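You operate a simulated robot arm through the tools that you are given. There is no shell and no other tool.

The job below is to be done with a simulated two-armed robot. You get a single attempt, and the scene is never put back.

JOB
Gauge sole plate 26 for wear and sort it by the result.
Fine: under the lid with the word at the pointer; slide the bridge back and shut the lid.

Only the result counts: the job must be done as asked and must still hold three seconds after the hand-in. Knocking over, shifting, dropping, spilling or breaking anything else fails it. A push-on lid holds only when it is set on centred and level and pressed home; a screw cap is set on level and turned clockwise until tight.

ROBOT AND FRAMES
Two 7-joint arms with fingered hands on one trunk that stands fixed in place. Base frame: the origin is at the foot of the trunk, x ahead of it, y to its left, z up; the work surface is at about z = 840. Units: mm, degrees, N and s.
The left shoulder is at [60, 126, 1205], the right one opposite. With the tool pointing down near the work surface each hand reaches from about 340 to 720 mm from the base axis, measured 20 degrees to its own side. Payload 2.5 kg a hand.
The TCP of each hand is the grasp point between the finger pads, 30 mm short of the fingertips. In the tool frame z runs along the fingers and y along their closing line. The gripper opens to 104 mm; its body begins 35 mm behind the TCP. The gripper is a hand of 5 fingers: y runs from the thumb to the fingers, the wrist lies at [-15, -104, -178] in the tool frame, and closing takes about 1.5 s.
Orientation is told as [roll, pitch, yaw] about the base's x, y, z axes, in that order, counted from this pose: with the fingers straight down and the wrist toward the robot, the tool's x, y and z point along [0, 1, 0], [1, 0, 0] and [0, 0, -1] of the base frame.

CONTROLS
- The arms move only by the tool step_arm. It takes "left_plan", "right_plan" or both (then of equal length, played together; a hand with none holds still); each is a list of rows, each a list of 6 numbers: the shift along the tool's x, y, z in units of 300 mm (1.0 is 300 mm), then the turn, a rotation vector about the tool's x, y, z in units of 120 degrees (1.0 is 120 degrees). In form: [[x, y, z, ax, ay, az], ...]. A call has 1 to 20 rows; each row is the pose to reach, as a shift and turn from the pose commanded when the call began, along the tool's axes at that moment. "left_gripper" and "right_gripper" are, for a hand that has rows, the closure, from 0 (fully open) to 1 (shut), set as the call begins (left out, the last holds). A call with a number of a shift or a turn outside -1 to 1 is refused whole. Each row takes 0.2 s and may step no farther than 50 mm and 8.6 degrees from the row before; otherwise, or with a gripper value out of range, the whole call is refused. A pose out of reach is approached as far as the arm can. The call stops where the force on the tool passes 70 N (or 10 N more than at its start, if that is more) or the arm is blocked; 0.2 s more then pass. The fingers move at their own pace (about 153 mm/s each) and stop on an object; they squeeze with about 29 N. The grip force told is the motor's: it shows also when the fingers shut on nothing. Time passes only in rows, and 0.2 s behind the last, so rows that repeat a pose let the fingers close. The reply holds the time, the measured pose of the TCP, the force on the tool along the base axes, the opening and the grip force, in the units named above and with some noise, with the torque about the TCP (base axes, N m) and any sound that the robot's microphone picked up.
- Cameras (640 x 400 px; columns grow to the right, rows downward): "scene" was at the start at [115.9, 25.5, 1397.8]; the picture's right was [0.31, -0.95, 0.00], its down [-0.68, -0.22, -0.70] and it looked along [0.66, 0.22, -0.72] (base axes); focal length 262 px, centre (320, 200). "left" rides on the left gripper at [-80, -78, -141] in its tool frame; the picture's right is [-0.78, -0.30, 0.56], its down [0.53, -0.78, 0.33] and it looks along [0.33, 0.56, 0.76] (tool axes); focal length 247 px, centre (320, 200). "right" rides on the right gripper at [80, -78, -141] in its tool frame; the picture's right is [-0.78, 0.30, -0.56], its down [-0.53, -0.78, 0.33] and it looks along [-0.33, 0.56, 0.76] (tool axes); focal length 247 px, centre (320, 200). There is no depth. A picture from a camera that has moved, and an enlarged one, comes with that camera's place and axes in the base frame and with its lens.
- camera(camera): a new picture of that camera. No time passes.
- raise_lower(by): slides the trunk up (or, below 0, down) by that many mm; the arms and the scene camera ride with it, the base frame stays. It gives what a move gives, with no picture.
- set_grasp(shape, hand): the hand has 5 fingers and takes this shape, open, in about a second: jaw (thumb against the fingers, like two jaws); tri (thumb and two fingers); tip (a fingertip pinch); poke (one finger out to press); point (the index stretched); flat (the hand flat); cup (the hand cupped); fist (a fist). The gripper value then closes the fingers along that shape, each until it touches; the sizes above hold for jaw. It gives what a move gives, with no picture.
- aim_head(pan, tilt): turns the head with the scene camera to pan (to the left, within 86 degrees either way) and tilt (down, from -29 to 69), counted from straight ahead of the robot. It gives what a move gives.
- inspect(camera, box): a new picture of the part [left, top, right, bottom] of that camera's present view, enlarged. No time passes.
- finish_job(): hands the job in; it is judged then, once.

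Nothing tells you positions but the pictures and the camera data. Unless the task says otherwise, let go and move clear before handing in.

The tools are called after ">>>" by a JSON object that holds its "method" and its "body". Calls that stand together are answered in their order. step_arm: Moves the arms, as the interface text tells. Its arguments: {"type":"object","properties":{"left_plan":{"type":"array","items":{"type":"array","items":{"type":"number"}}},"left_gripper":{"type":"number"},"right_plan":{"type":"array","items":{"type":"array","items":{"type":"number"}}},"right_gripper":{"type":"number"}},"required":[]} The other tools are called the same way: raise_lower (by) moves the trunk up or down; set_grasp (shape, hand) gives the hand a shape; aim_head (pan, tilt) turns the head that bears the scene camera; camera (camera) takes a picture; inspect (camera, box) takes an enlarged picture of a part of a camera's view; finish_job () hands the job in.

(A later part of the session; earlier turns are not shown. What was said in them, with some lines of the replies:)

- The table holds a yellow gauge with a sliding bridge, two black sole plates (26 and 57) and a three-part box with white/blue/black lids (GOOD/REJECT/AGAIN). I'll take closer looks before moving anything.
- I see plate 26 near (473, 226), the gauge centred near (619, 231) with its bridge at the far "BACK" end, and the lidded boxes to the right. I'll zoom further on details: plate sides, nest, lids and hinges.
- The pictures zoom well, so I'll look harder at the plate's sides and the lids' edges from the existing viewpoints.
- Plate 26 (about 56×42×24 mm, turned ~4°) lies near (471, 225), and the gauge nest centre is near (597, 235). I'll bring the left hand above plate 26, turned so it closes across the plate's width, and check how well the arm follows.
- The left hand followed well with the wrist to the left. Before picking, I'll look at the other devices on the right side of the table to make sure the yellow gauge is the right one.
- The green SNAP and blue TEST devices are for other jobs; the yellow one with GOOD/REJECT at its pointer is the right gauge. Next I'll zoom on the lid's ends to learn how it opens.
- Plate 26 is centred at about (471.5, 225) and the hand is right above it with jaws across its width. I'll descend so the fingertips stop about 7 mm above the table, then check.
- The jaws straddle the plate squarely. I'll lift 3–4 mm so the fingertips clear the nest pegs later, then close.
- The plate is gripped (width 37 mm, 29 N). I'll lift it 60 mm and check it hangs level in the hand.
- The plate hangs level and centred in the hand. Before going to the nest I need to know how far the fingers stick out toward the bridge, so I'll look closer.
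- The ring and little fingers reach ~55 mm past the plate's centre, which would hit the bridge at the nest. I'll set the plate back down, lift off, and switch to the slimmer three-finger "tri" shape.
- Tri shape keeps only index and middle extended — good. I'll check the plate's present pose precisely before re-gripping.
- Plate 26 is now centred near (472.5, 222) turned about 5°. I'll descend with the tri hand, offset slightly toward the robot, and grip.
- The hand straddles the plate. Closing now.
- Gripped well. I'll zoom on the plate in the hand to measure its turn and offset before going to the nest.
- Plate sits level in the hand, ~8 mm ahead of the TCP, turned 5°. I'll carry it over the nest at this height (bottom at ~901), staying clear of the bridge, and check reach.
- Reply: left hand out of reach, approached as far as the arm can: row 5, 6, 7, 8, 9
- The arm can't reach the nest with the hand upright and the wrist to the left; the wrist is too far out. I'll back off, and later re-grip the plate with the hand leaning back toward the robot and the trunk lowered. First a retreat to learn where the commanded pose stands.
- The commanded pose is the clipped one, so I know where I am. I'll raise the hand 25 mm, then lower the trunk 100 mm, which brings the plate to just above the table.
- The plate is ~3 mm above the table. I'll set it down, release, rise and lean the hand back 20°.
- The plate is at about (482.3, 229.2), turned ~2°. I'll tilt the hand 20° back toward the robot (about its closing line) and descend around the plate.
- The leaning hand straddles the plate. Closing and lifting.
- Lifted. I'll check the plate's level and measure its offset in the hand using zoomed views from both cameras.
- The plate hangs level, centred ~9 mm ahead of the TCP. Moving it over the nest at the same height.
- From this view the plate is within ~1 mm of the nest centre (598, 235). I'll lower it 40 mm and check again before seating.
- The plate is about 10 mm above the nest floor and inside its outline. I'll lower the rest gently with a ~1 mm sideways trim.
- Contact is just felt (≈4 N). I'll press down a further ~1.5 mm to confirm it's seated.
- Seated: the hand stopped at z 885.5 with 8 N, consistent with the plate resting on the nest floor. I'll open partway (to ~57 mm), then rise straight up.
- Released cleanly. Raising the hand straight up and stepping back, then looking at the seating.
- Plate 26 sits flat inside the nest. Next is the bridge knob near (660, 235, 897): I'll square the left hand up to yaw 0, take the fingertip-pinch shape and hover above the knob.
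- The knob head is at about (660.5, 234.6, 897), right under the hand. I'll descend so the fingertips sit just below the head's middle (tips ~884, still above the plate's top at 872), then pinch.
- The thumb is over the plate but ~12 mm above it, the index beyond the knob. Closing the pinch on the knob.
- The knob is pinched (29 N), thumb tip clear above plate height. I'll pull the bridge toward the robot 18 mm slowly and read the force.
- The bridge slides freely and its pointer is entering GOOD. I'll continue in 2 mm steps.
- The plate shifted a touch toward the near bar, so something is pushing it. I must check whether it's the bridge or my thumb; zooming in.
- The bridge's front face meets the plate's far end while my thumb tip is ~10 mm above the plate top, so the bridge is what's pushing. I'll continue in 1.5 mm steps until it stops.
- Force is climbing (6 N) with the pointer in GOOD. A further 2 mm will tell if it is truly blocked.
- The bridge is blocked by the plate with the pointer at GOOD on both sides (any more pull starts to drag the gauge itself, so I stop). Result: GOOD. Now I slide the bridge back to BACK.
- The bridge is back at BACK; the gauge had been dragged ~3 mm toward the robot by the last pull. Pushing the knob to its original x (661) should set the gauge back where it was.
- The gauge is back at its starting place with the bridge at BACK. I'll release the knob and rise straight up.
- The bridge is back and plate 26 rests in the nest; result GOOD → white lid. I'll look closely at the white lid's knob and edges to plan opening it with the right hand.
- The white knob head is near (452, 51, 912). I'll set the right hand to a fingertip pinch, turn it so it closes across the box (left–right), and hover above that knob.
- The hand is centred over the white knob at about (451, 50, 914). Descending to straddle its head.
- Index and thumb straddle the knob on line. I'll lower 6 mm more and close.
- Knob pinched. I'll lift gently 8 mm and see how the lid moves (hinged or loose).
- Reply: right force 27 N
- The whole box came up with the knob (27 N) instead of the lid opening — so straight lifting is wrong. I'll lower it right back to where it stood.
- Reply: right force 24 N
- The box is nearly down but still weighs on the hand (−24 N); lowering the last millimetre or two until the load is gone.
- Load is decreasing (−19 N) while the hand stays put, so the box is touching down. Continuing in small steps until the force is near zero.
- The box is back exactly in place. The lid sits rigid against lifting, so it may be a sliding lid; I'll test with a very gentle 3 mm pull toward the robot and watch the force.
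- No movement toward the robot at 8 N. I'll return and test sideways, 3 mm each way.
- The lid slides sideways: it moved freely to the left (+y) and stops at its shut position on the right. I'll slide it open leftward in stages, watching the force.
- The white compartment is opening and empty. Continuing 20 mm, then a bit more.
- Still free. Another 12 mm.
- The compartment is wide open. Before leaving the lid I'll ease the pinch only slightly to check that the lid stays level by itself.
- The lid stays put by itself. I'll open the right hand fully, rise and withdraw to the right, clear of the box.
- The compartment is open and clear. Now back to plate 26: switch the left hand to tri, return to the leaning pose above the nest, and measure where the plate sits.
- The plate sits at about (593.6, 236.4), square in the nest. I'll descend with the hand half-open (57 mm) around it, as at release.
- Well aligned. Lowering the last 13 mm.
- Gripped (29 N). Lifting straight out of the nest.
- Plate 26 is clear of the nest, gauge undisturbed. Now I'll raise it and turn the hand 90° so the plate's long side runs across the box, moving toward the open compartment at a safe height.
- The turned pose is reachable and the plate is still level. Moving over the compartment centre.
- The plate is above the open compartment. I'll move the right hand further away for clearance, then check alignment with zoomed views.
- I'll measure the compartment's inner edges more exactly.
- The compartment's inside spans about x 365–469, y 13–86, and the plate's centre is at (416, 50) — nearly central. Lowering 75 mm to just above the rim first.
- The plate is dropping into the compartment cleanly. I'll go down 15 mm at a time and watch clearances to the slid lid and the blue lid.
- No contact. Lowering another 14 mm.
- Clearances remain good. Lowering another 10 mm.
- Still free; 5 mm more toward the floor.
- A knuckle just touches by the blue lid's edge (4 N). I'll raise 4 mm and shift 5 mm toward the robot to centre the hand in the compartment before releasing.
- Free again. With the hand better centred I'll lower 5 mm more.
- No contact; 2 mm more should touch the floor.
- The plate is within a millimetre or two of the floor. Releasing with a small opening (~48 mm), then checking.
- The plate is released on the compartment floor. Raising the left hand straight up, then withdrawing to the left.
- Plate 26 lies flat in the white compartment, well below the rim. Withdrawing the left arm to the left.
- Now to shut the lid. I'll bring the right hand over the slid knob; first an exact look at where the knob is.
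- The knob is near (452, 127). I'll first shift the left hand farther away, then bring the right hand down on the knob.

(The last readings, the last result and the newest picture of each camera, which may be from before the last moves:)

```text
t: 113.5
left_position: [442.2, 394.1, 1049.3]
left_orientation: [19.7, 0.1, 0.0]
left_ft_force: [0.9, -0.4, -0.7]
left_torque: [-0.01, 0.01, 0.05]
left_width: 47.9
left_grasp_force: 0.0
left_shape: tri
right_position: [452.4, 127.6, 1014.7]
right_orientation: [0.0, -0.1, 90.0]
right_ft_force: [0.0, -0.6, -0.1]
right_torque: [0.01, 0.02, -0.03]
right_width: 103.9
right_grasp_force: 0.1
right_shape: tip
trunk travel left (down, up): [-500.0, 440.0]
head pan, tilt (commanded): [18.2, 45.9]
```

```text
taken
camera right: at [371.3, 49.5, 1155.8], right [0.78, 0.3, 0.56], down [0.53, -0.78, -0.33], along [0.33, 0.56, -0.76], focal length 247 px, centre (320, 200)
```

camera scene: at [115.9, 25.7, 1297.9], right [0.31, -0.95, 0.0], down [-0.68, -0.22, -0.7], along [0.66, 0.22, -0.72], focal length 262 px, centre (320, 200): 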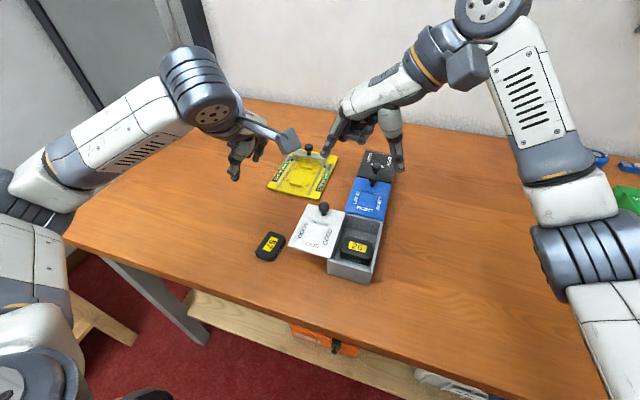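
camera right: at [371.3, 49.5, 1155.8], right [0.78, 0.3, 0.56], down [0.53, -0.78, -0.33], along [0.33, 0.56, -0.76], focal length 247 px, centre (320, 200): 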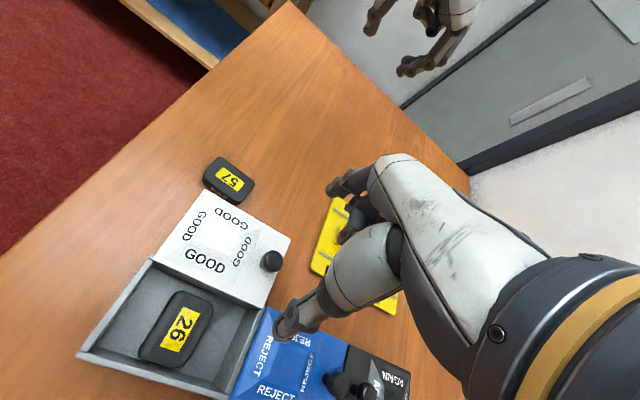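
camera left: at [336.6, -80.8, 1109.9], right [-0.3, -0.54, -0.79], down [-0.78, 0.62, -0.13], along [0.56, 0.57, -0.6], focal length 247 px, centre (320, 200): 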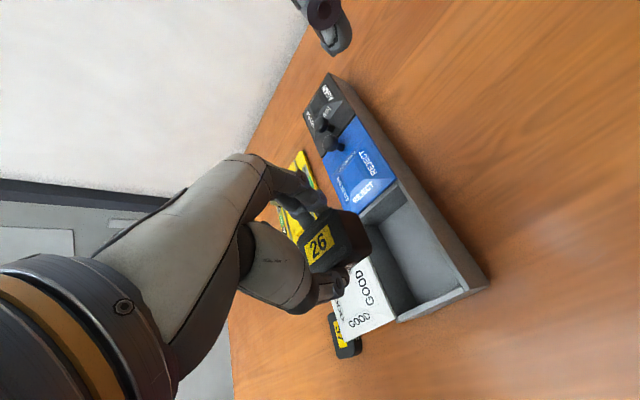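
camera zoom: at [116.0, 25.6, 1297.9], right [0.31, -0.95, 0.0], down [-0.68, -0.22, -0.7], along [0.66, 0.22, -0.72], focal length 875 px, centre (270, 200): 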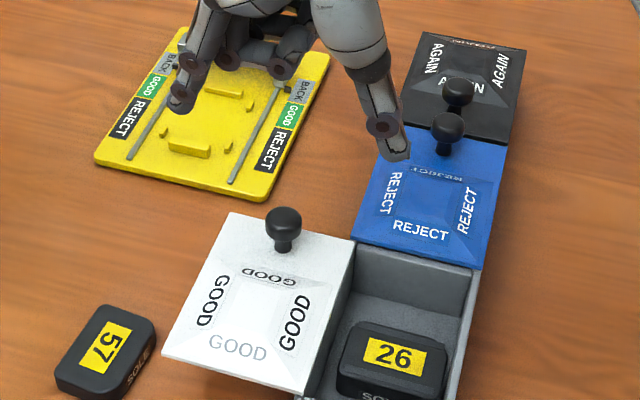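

Aligned over the knob. Descending and pinching.

>>> {"method": "step_arm", "body": {"right_plan": [[0.002, 0, 0.06, 0, 0, 0], [0.004, 0, 0.12, 0, 0, 0], [0.005, 0, 0.18, 0, 0, 0], [0.005, 0, 0.23, 0, 0, 0], [0.005, 0, 0.265, 0, 0, 0], [0.005, 0, 0.281, 0, 0, 0], [0.005, 0, 0.281, 0, 0, 0]], "right_gripper": 0}}

>>> {"method": "inspect", "body": {"camera": "scene", "box": [280, 150, 410, 280]}}

>>> {"method": "step_arm", "body": {"right_plan": [[0, 0, 0, 0, 0, 0], [0, 0, 0, 0, 0, 0], [0, 0, 0, 0, 0, 0], [0, 0, 0, 0, 0, 0], [0, 0, 0, 0, 0, 0], [0, 0, 0, 0, 0, 0], [0, 0, 0, 0, 0, 0], [0, 0, 0, 0, 0, 0]], "right_gripper": 1}}

>>> {"method": "inspect", "body": {"camera": "scene", "box": [280, 150, 410, 280]}}

>>> {"method": "inspect", "body": {"camera": "right", "box": [150, 170, 410, 390]}}

```text
t: 115.0
left_position: [442.4, 393.5, 1050.5]
left_orientation: [19.9, 0.1, 0.1]
left_ft_force: [-0.1, -0.5, -0.2]
left_torque: [0.01, 0.0, -0.01]
left_width: 47.5
left_grasp_force: 0.1
left_shape: tri
right_position: [451.8, 128.8, 931.7]
right_orientation: [0.0, 0.0, 90.1]
right_ft_force: [-0.1, -0.3, -0.6]
right_torque: [0.03, -0.02, -0.02]
right_width: 103.9
right_grasp_force: 0.0
right_shape: tip
trunk travel left (down, up): [-500.0, 440.0]
head pan, tilt (commanded): [18.2, 45.9]
```

```text
3.08 times, centred on (345, 215) of scene
camera zoom: at [115.9, 25.6, 1297.9], right [0.31, -0.95, 0.0], down [-0.68, -0.22, -0.7], along [0.66, 0.22, -0.72], focal length 807 px, centre (243, 154)
```

zoom: 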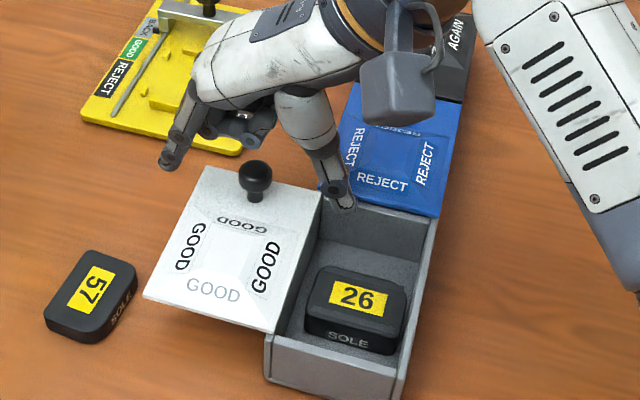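

```text
t: 116.8
left_position: [441.9, 393.6, 1049.2]
left_orientation: [19.7, 0.1, 0.0]
left_ft_force: [-0.3, 0.2, -1.1]
left_torque: [-0.02, 0.0, 0.01]
left_width: 47.9
left_grasp_force: 0.0
left_shape: tri
right_position: [452.5, 128.1, 931.0]
right_orientation: [0.1, 0.2, 90.0]
right_ft_force: [-3.3, -2.8, 0.2]
right_torque: [-0.08, 0.03, -0.03]
right_width: 15.6
right_grasp_force: 28.9
right_shape: tip
trunk travel left (down, up): [-500.0, 440.0]
head pan, tilt (commanded): [18.2, 45.9]
```

```text
3.08 times, centred on (345, 215) of scene
camera zoom: at [116.7, 25.6, 1297.7], right [0.31, -0.95, 0.0], down [-0.68, -0.22, -0.7], along [0.66, 0.22, -0.72], focal length 807 px, centre (243, 154)
```

zoom: 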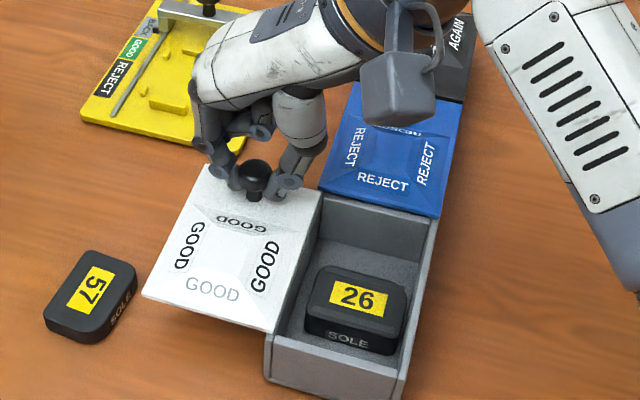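

```text
1.82 times, centred on (280, 280) of right
camera zoom: at [371.6, 49.8, 1072.1], right [0.78, 0.3, 0.55], down [0.53, -0.78, -0.33], along [0.33, 0.55, -0.76], focal length 449 px, centre (393, 54)
```

zoom: 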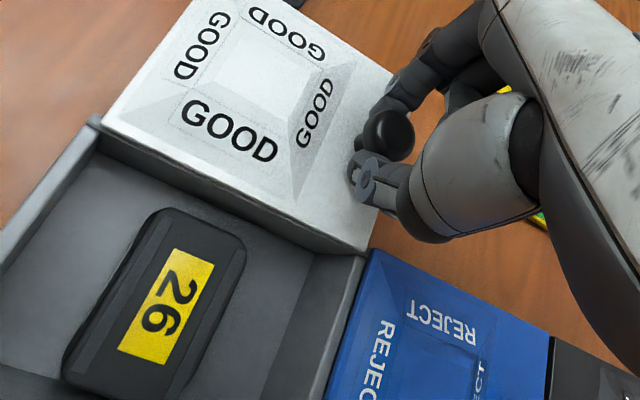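

Pinched. Sliding the lid back to the right, 70 mm first.

>>> {"method": "step_arm", "body": {"right_plan": [[0, -0.015, 0, 0, 0, 0], [0, -0.04, 0, 0, 0, 0], [0, -0.065, 0, 0, 0, 0], [0, -0.09, 0, 0, 0, 0], [0, -0.115, 0, 0, 0, 0], [0, -0.14, 0, 0, 0, 0], [0, -0.165, 0, 0, 0, 0], [0, -0.19, 0, 0, 0, 0], [0, -0.215, 0, 0, 0, 0], [0, -0.233, 0, 0, 0, 0], [0, -0.233, 0, 0, 0, 0]], "right_gripper": 1}}

>>> {"method": "inspect", "body": {"camera": "scene", "box": [280, 150, 410, 280]}}

```text
t: 119.2
left_position: [441.8, 393.7, 1049.1]
left_orientation: [19.8, 0.0, 0.0]
left_ft_force: [-0.1, -0.3, -0.3]
left_torque: [0.0, -0.03, -0.02]
left_width: 47.7
left_grasp_force: 0.1
left_shape: tri
right_position: [452.6, 56.9, 930.0]
right_orientation: [0.1, 0.2, 90.0]
right_ft_force: [-5.7, 0.7, -0.8]
right_torque: [-0.05, 0.07, 0.01]
right_width: 15.7
right_grasp_force: 29.1
right_shape: tip
trunk travel left (down, up): [-500.0, 440.0]
head pan, tilt (commanded): [18.2, 45.9]
```

```text
3.08 times, centred on (345, 215) of scene
camera zoom: at [116.8, 25.8, 1297.7], right [0.31, -0.95, 0.0], down [-0.68, -0.22, -0.7], along [0.66, 0.22, -0.72], focal length 807 px, centre (243, 154)
```

zoom: 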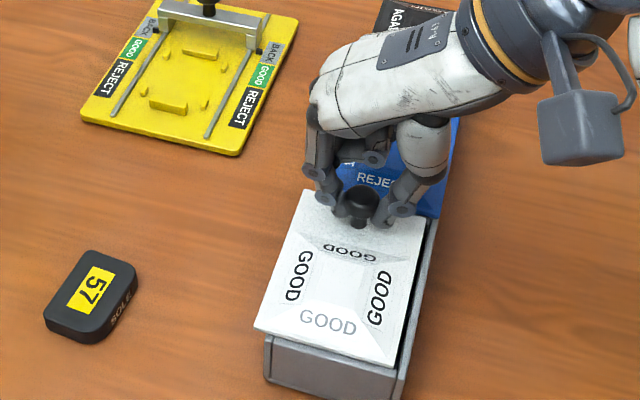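

Nearly shut, about 7 mm to go. Continuing in small steps until the stop is felt.

>>> {"method": "step_arm", "body": {"right_plan": [[0, -0.007, 0, 0, 0, 0], [0, -0.014, 0, 0, 0, 0], [0, -0.02, 0, 0, 0, 0], [0, -0.02, 0, 0, 0, 0]], "right_gripper": 1}}

>>> {"method": "inspect", "body": {"camera": "scene", "box": [310, 160, 420, 290]}}

```text
t: 120.2
left_position: [442.3, 394.8, 1050.0]
left_orientation: [19.6, 0.0, 0.1]
left_ft_force: [0.2, 0.5, 0.7]
left_torque: [0.01, 0.0, -0.02]
left_width: 47.6
left_grasp_force: 0.1
left_shape: tri
right_position: [452.1, 52.6, 929.4]
right_orientation: [0.0, 0.1, 90.0]
right_ft_force: [-3.9, 0.5, 0.0]
right_torque: [-0.07, 0.02, 0.04]
right_width: 15.8
right_grasp_force: 28.5
right_shape: tip
trunk travel left (down, up): [-500.0, 440.0]
head pan, tilt (commanded): [18.2, 45.9]
```

```text
3.08 times, centred on (365, 225) of scene
camera zoom: at [116.9, 25.8, 1297.8], right [0.31, -0.95, 0.0], down [-0.68, -0.22, -0.7], along [0.66, 0.22, -0.72], focal length 807 px, centre (182, 123)
```

zoom: 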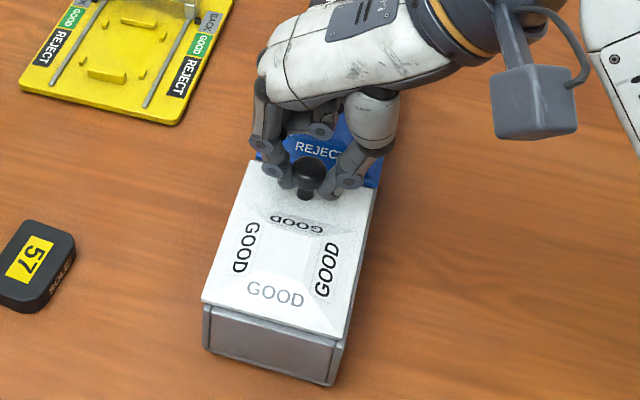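

About 1 mm short still and no stop felt. Two more millimetres.

>>> {"method": "step_arm", "body": {"right_plan": [[0, -0.004, 0, 0, 0, 0], [0, -0.008, 0, 0, 0, 0], [0, -0.008, 0, 0, 0, 0]], "right_gripper": 1}}

>>> {"method": "inspect", "body": {"camera": "scene", "box": [310, 160, 420, 290]}}

```text
t: 121.0
left_position: [442.3, 395.1, 1049.1]
left_orientation: [19.7, 0.0, 0.0]
left_ft_force: [0.5, 0.5, -0.2]
left_torque: [0.05, -0.01, 0.02]
left_width: 47.5
left_grasp_force: 0.1
left_shape: tri
right_position: [451.9, 48.4, 930.6]
right_orientation: [0.0, -0.1, 90.0]
right_ft_force: [-1.7, 1.5, -0.2]
right_torque: [-0.03, 0.0, 0.0]
right_width: 15.5
right_grasp_force: 28.3
right_shape: tip
trunk travel left (down, up): [-500.0, 440.0]
head pan, tilt (commanded): [18.2, 45.9]
```

```text
3.08 times, centred on (365, 225) of scene
camera zoom: at [117.0, 25.8, 1297.7], right [0.31, -0.95, 0.0], down [-0.68, -0.22, -0.7], along [0.66, 0.22, -0.72], focal length 807 px, centre (182, 123)
```

zoom: 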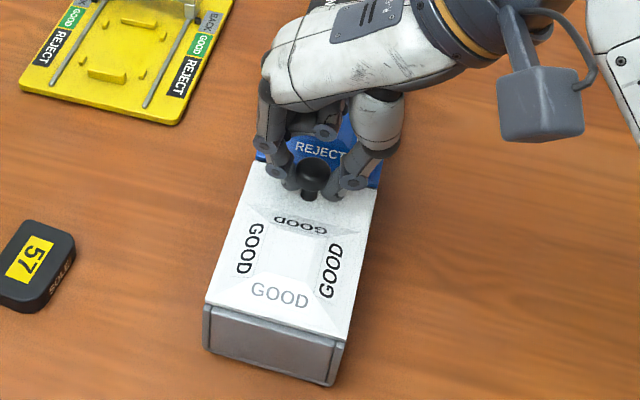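

The lid now looks flush as at the start. One gentle millimetre more to feel the stop.

>>> {"method": "step_arm", "body": {"right_plan": [[0, -0.004, 0, 0, 0, 0], [0, -0.005, 0, 0, 0, 0], [0, -0.005, 0, 0, 0, 0]], "right_gripper": 1}}

```text
t: 121.8
left_position: [442.2, 394.0, 1049.5]
left_orientation: [19.7, -0.1, 0.1]
left_ft_force: [0.9, -0.2, -0.1]
left_torque: [0.02, 0.01, 0.01]
left_width: 47.8
left_grasp_force: 0.2
left_shape: tri
right_position: [451.1, 49.5, 930.6]
right_orientation: [0.0, 0.0, 90.0]
right_ft_force: [-1.1, 5.3, 0.2]
right_torque: [-0.04, -0.01, 0.01]
right_width: 15.6
right_grasp_force: 29.6
right_shape: tip
trunk travel left (down, up): [-500.0, 440.0]
head pan, tilt (commanded): [18.2, 45.9]
```

The stop is felt (5 N): the lid is shut. Releasing the knob and rising.

>>> {"method": "step_arm", "body": {"right_plan": [[0, 0, 0, 0, 0, 0], [0, 0, 0, 0, 0, 0], [0, 0, 0, 0, 0, 0], [0, 0, 0, 0, 0, 0], [0, 0, -0.02, 0, 0, 0], [0, 0, -0.06, 0, 0, 0], [0, 0, -0.14, 0, 0, 0], [0, 0, -0.24, 0, 0, 0], [0, 0, -0.36, 0, 0, 0], [0, 0, -0.36, 0, 0, 0]], "right_gripper": 0}}

>>> {"method": "inspect", "body": {"camera": "scene", "box": [310, 160, 420, 290]}}

>>> {"method": "camera", "body": {"camera": "right"}}

```text
t: 124.0
left_position: [441.6, 393.9, 1049.1]
left_orientation: [19.8, 0.0, 0.0]
left_ft_force: [0.1, 0.5, 0.5]
left_torque: [-0.03, -0.01, -0.01]
left_width: 47.7
left_grasp_force: 0.0
left_shape: tri
right_position: [450.3, 47.4, 1037.9]
right_orientation: [0.0, 0.1, 90.0]
right_ft_force: [0.6, 0.0, 0.1]
right_torque: [0.01, 0.04, 0.01]
right_width: 103.7
right_grasp_force: 0.1
right_shape: tip
trunk travel left (down, up): [-500.0, 440.0]
head pan, tilt (commanded): [18.2, 45.9]
```

```text
3.08 times, centred on (365, 225) of scene
camera zoom: at [115.9, 25.6, 1297.9], right [0.31, -0.95, 0.0], down [-0.68, -0.22, -0.7], along [0.66, 0.22, -0.72], focal length 807 px, centre (182, 123)
```

zoom: 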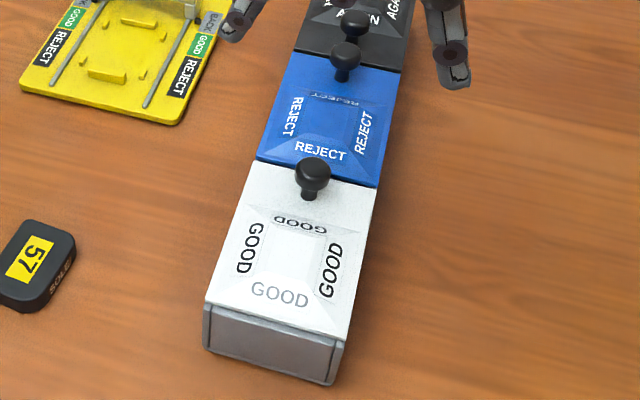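

```text
taken
camera right: at [369.5, -30.8, 1179.8], right [0.78, 0.3, 0.56], down [0.53, -0.78, -0.33], along [0.33, 0.56, -0.76], focal length 247 px, centre (320, 200)
```

right: 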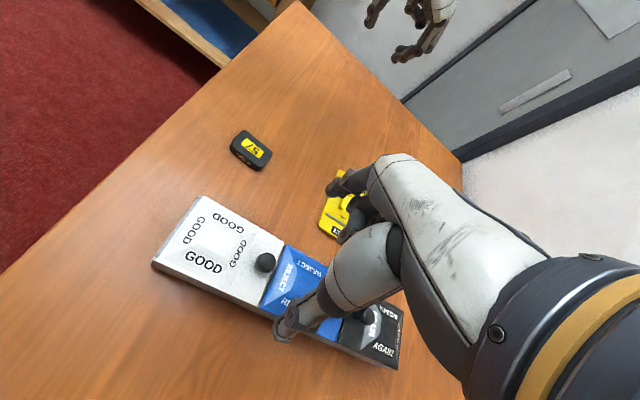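

The lid is shut. I'll withdraw the right arm and then check lid flushness, the bridge and everything else closely.

>>> {"method": "step_arm", "body": {"right_plan": [[0, -0.1, -0.02, 0, 0, 0], [0, -0.24, -0.05, 0, 0, 0], [0, -0.38, -0.08, 0, 0, 0], [0, -0.52, -0.1, 0, 0, 0], [0, -0.66, -0.1, 0, 0, 0], [0, -0.78, -0.1, 0, 0, 0], [0, -0.86, -0.1, 0, 0, 0], [0, -0.86, -0.1, 0, 0, 0]], "right_gripper": 0}}

>>> {"method": "camera", "body": {"camera": "scene"}}

>>> {"method": "inspect", "body": {"camera": "scene", "box": [320, 140, 410, 290]}}

>>> {"method": "inspect", "body": {"camera": "scene", "box": [335, 190, 395, 230]}}

>>> {"method": "inspect", "body": {"camera": "scene", "box": [265, 135, 345, 200]}}

```text
t: 125.8
left_position: [441.2, 393.7, 1050.3]
left_orientation: [19.8, 0.0, 0.0]
left_ft_force: [-1.1, -0.6, 1.0]
left_torque: [0.02, 0.02, 0.01]
left_width: 47.8
left_grasp_force: 0.0
left_shape: tri
right_position: [450.3, -209.8, 1068.0]
right_orientation: [0.1, 0.0, 90.0]
right_ft_force: [0.3, -0.5, 0.4]
right_torque: [0.0, 0.03, 0.0]
right_width: 103.7
right_grasp_force: 0.1
right_shape: tip
trunk travel left (down, up): [-500.0, 440.0]
head pan, tilt (commanded): [18.2, 45.9]
```

```text
taken
camera scene: at [116.0, 25.5, 1297.9], right [0.31, -0.95, 0.0], down [-0.68, -0.22, -0.7], along [0.66, 0.22, -0.72], focal length 262 px, centre (320, 200)
```

scene: 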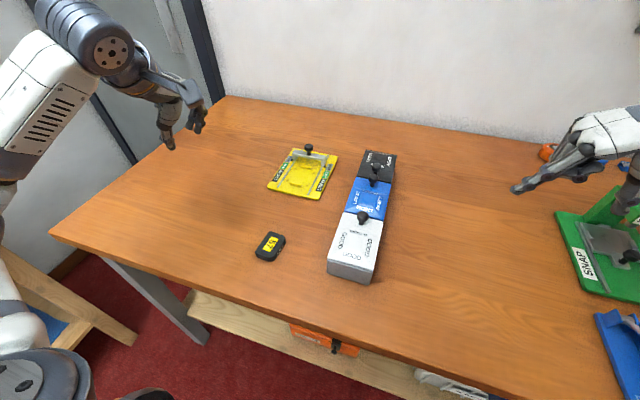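

```text
2.67 times, centred on (365, 215) of scene
camera zoom: at [116.0, 25.5, 1297.9], right [0.31, -0.95, 0.0], down [-0.68, -0.22, -0.7], along [0.66, 0.22, -0.72], focal length 700 px, centre (200, 160)
```

zoom: 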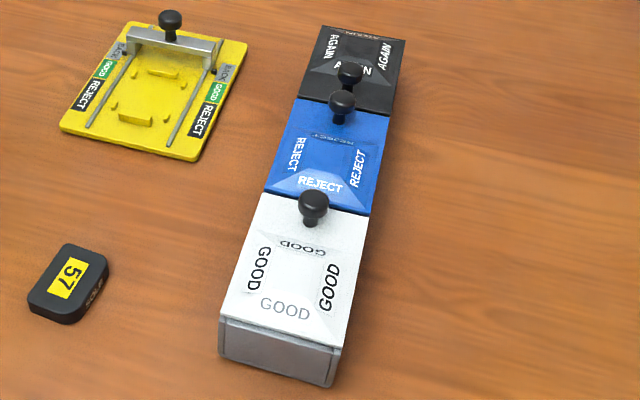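

```text
10.00 times, centred on (365, 210) of scene
camera zoom: at [116.0, 25.5, 1297.9], right [0.31, -0.95, 0.0], down [-0.68, -0.22, -0.7], along [0.66, 0.22, -0.72], focal length 2624 px, centre (-130, 100)
```

zoom: 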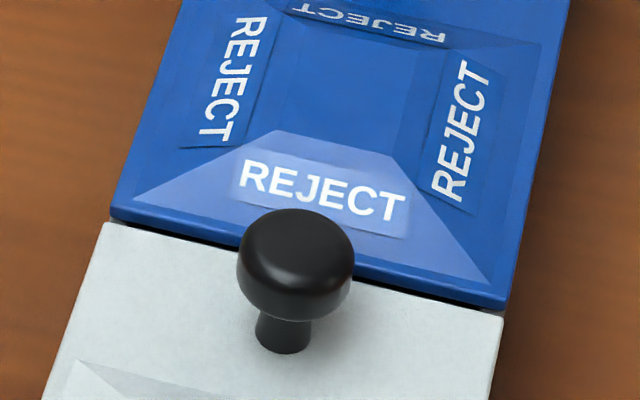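

```text
6.15 times, centred on (305, 168) of scene
camera zoom: at [116.0, 25.5, 1297.9], right [0.31, -0.95, 0.0], down [-0.68, -0.22, -0.7], along [0.66, 0.22, -0.72], focal length 1615 px, centre (412, 400)
```

zoom: 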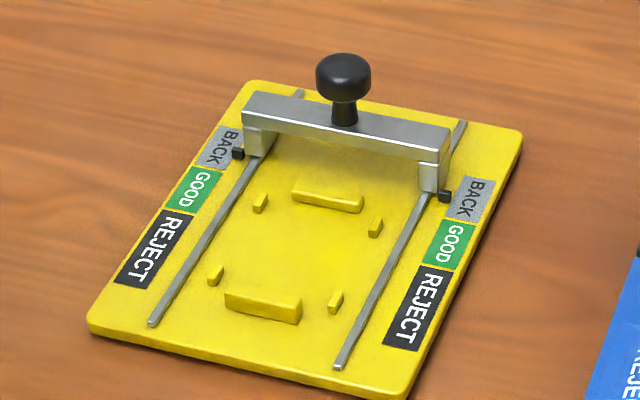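

Plate 26 lies under the shut GOOD lid. The lid is flush against its stop, the bridge is at BACK, and the gauge, the other lids and plate 57 sit where they started. Both hands are empty and clear, so I'm handing in.

>>> {"method": "finish_job", "body": {}}

```text
The job is handed in.
```

Sole plate 26 gauged GOOD, and it now lies flat in the box's white GOOD compartment with the lid slid shut. The job is handed in; no verdict has come back yet.

- **Gauging:** With the plate in the nest, the bridge stopped against it with the pointer at GOOD on both sides.
- **Bridge:** I slid it back to BACK, against its stop.
- **Gauge:** The last pull dragged it about 3 mm toward the robot. I pushed it back, and in the pictures it lines up with its starting place.
- **Box:** I first tried lifting the white lid by its knob, which raised the box about 8 mm, because the lid actually slides sideways. I set the box straight back down, and its corners match their earlier position in the pictures.
- **Blue lid:** A knuckle touched it lightly (about 4 N) while I was placing the plate. It did not move.

Plate 57 and the other lids are where they started, and both hands are empty and clear. The trunk is still 100 mm lower than at the start.
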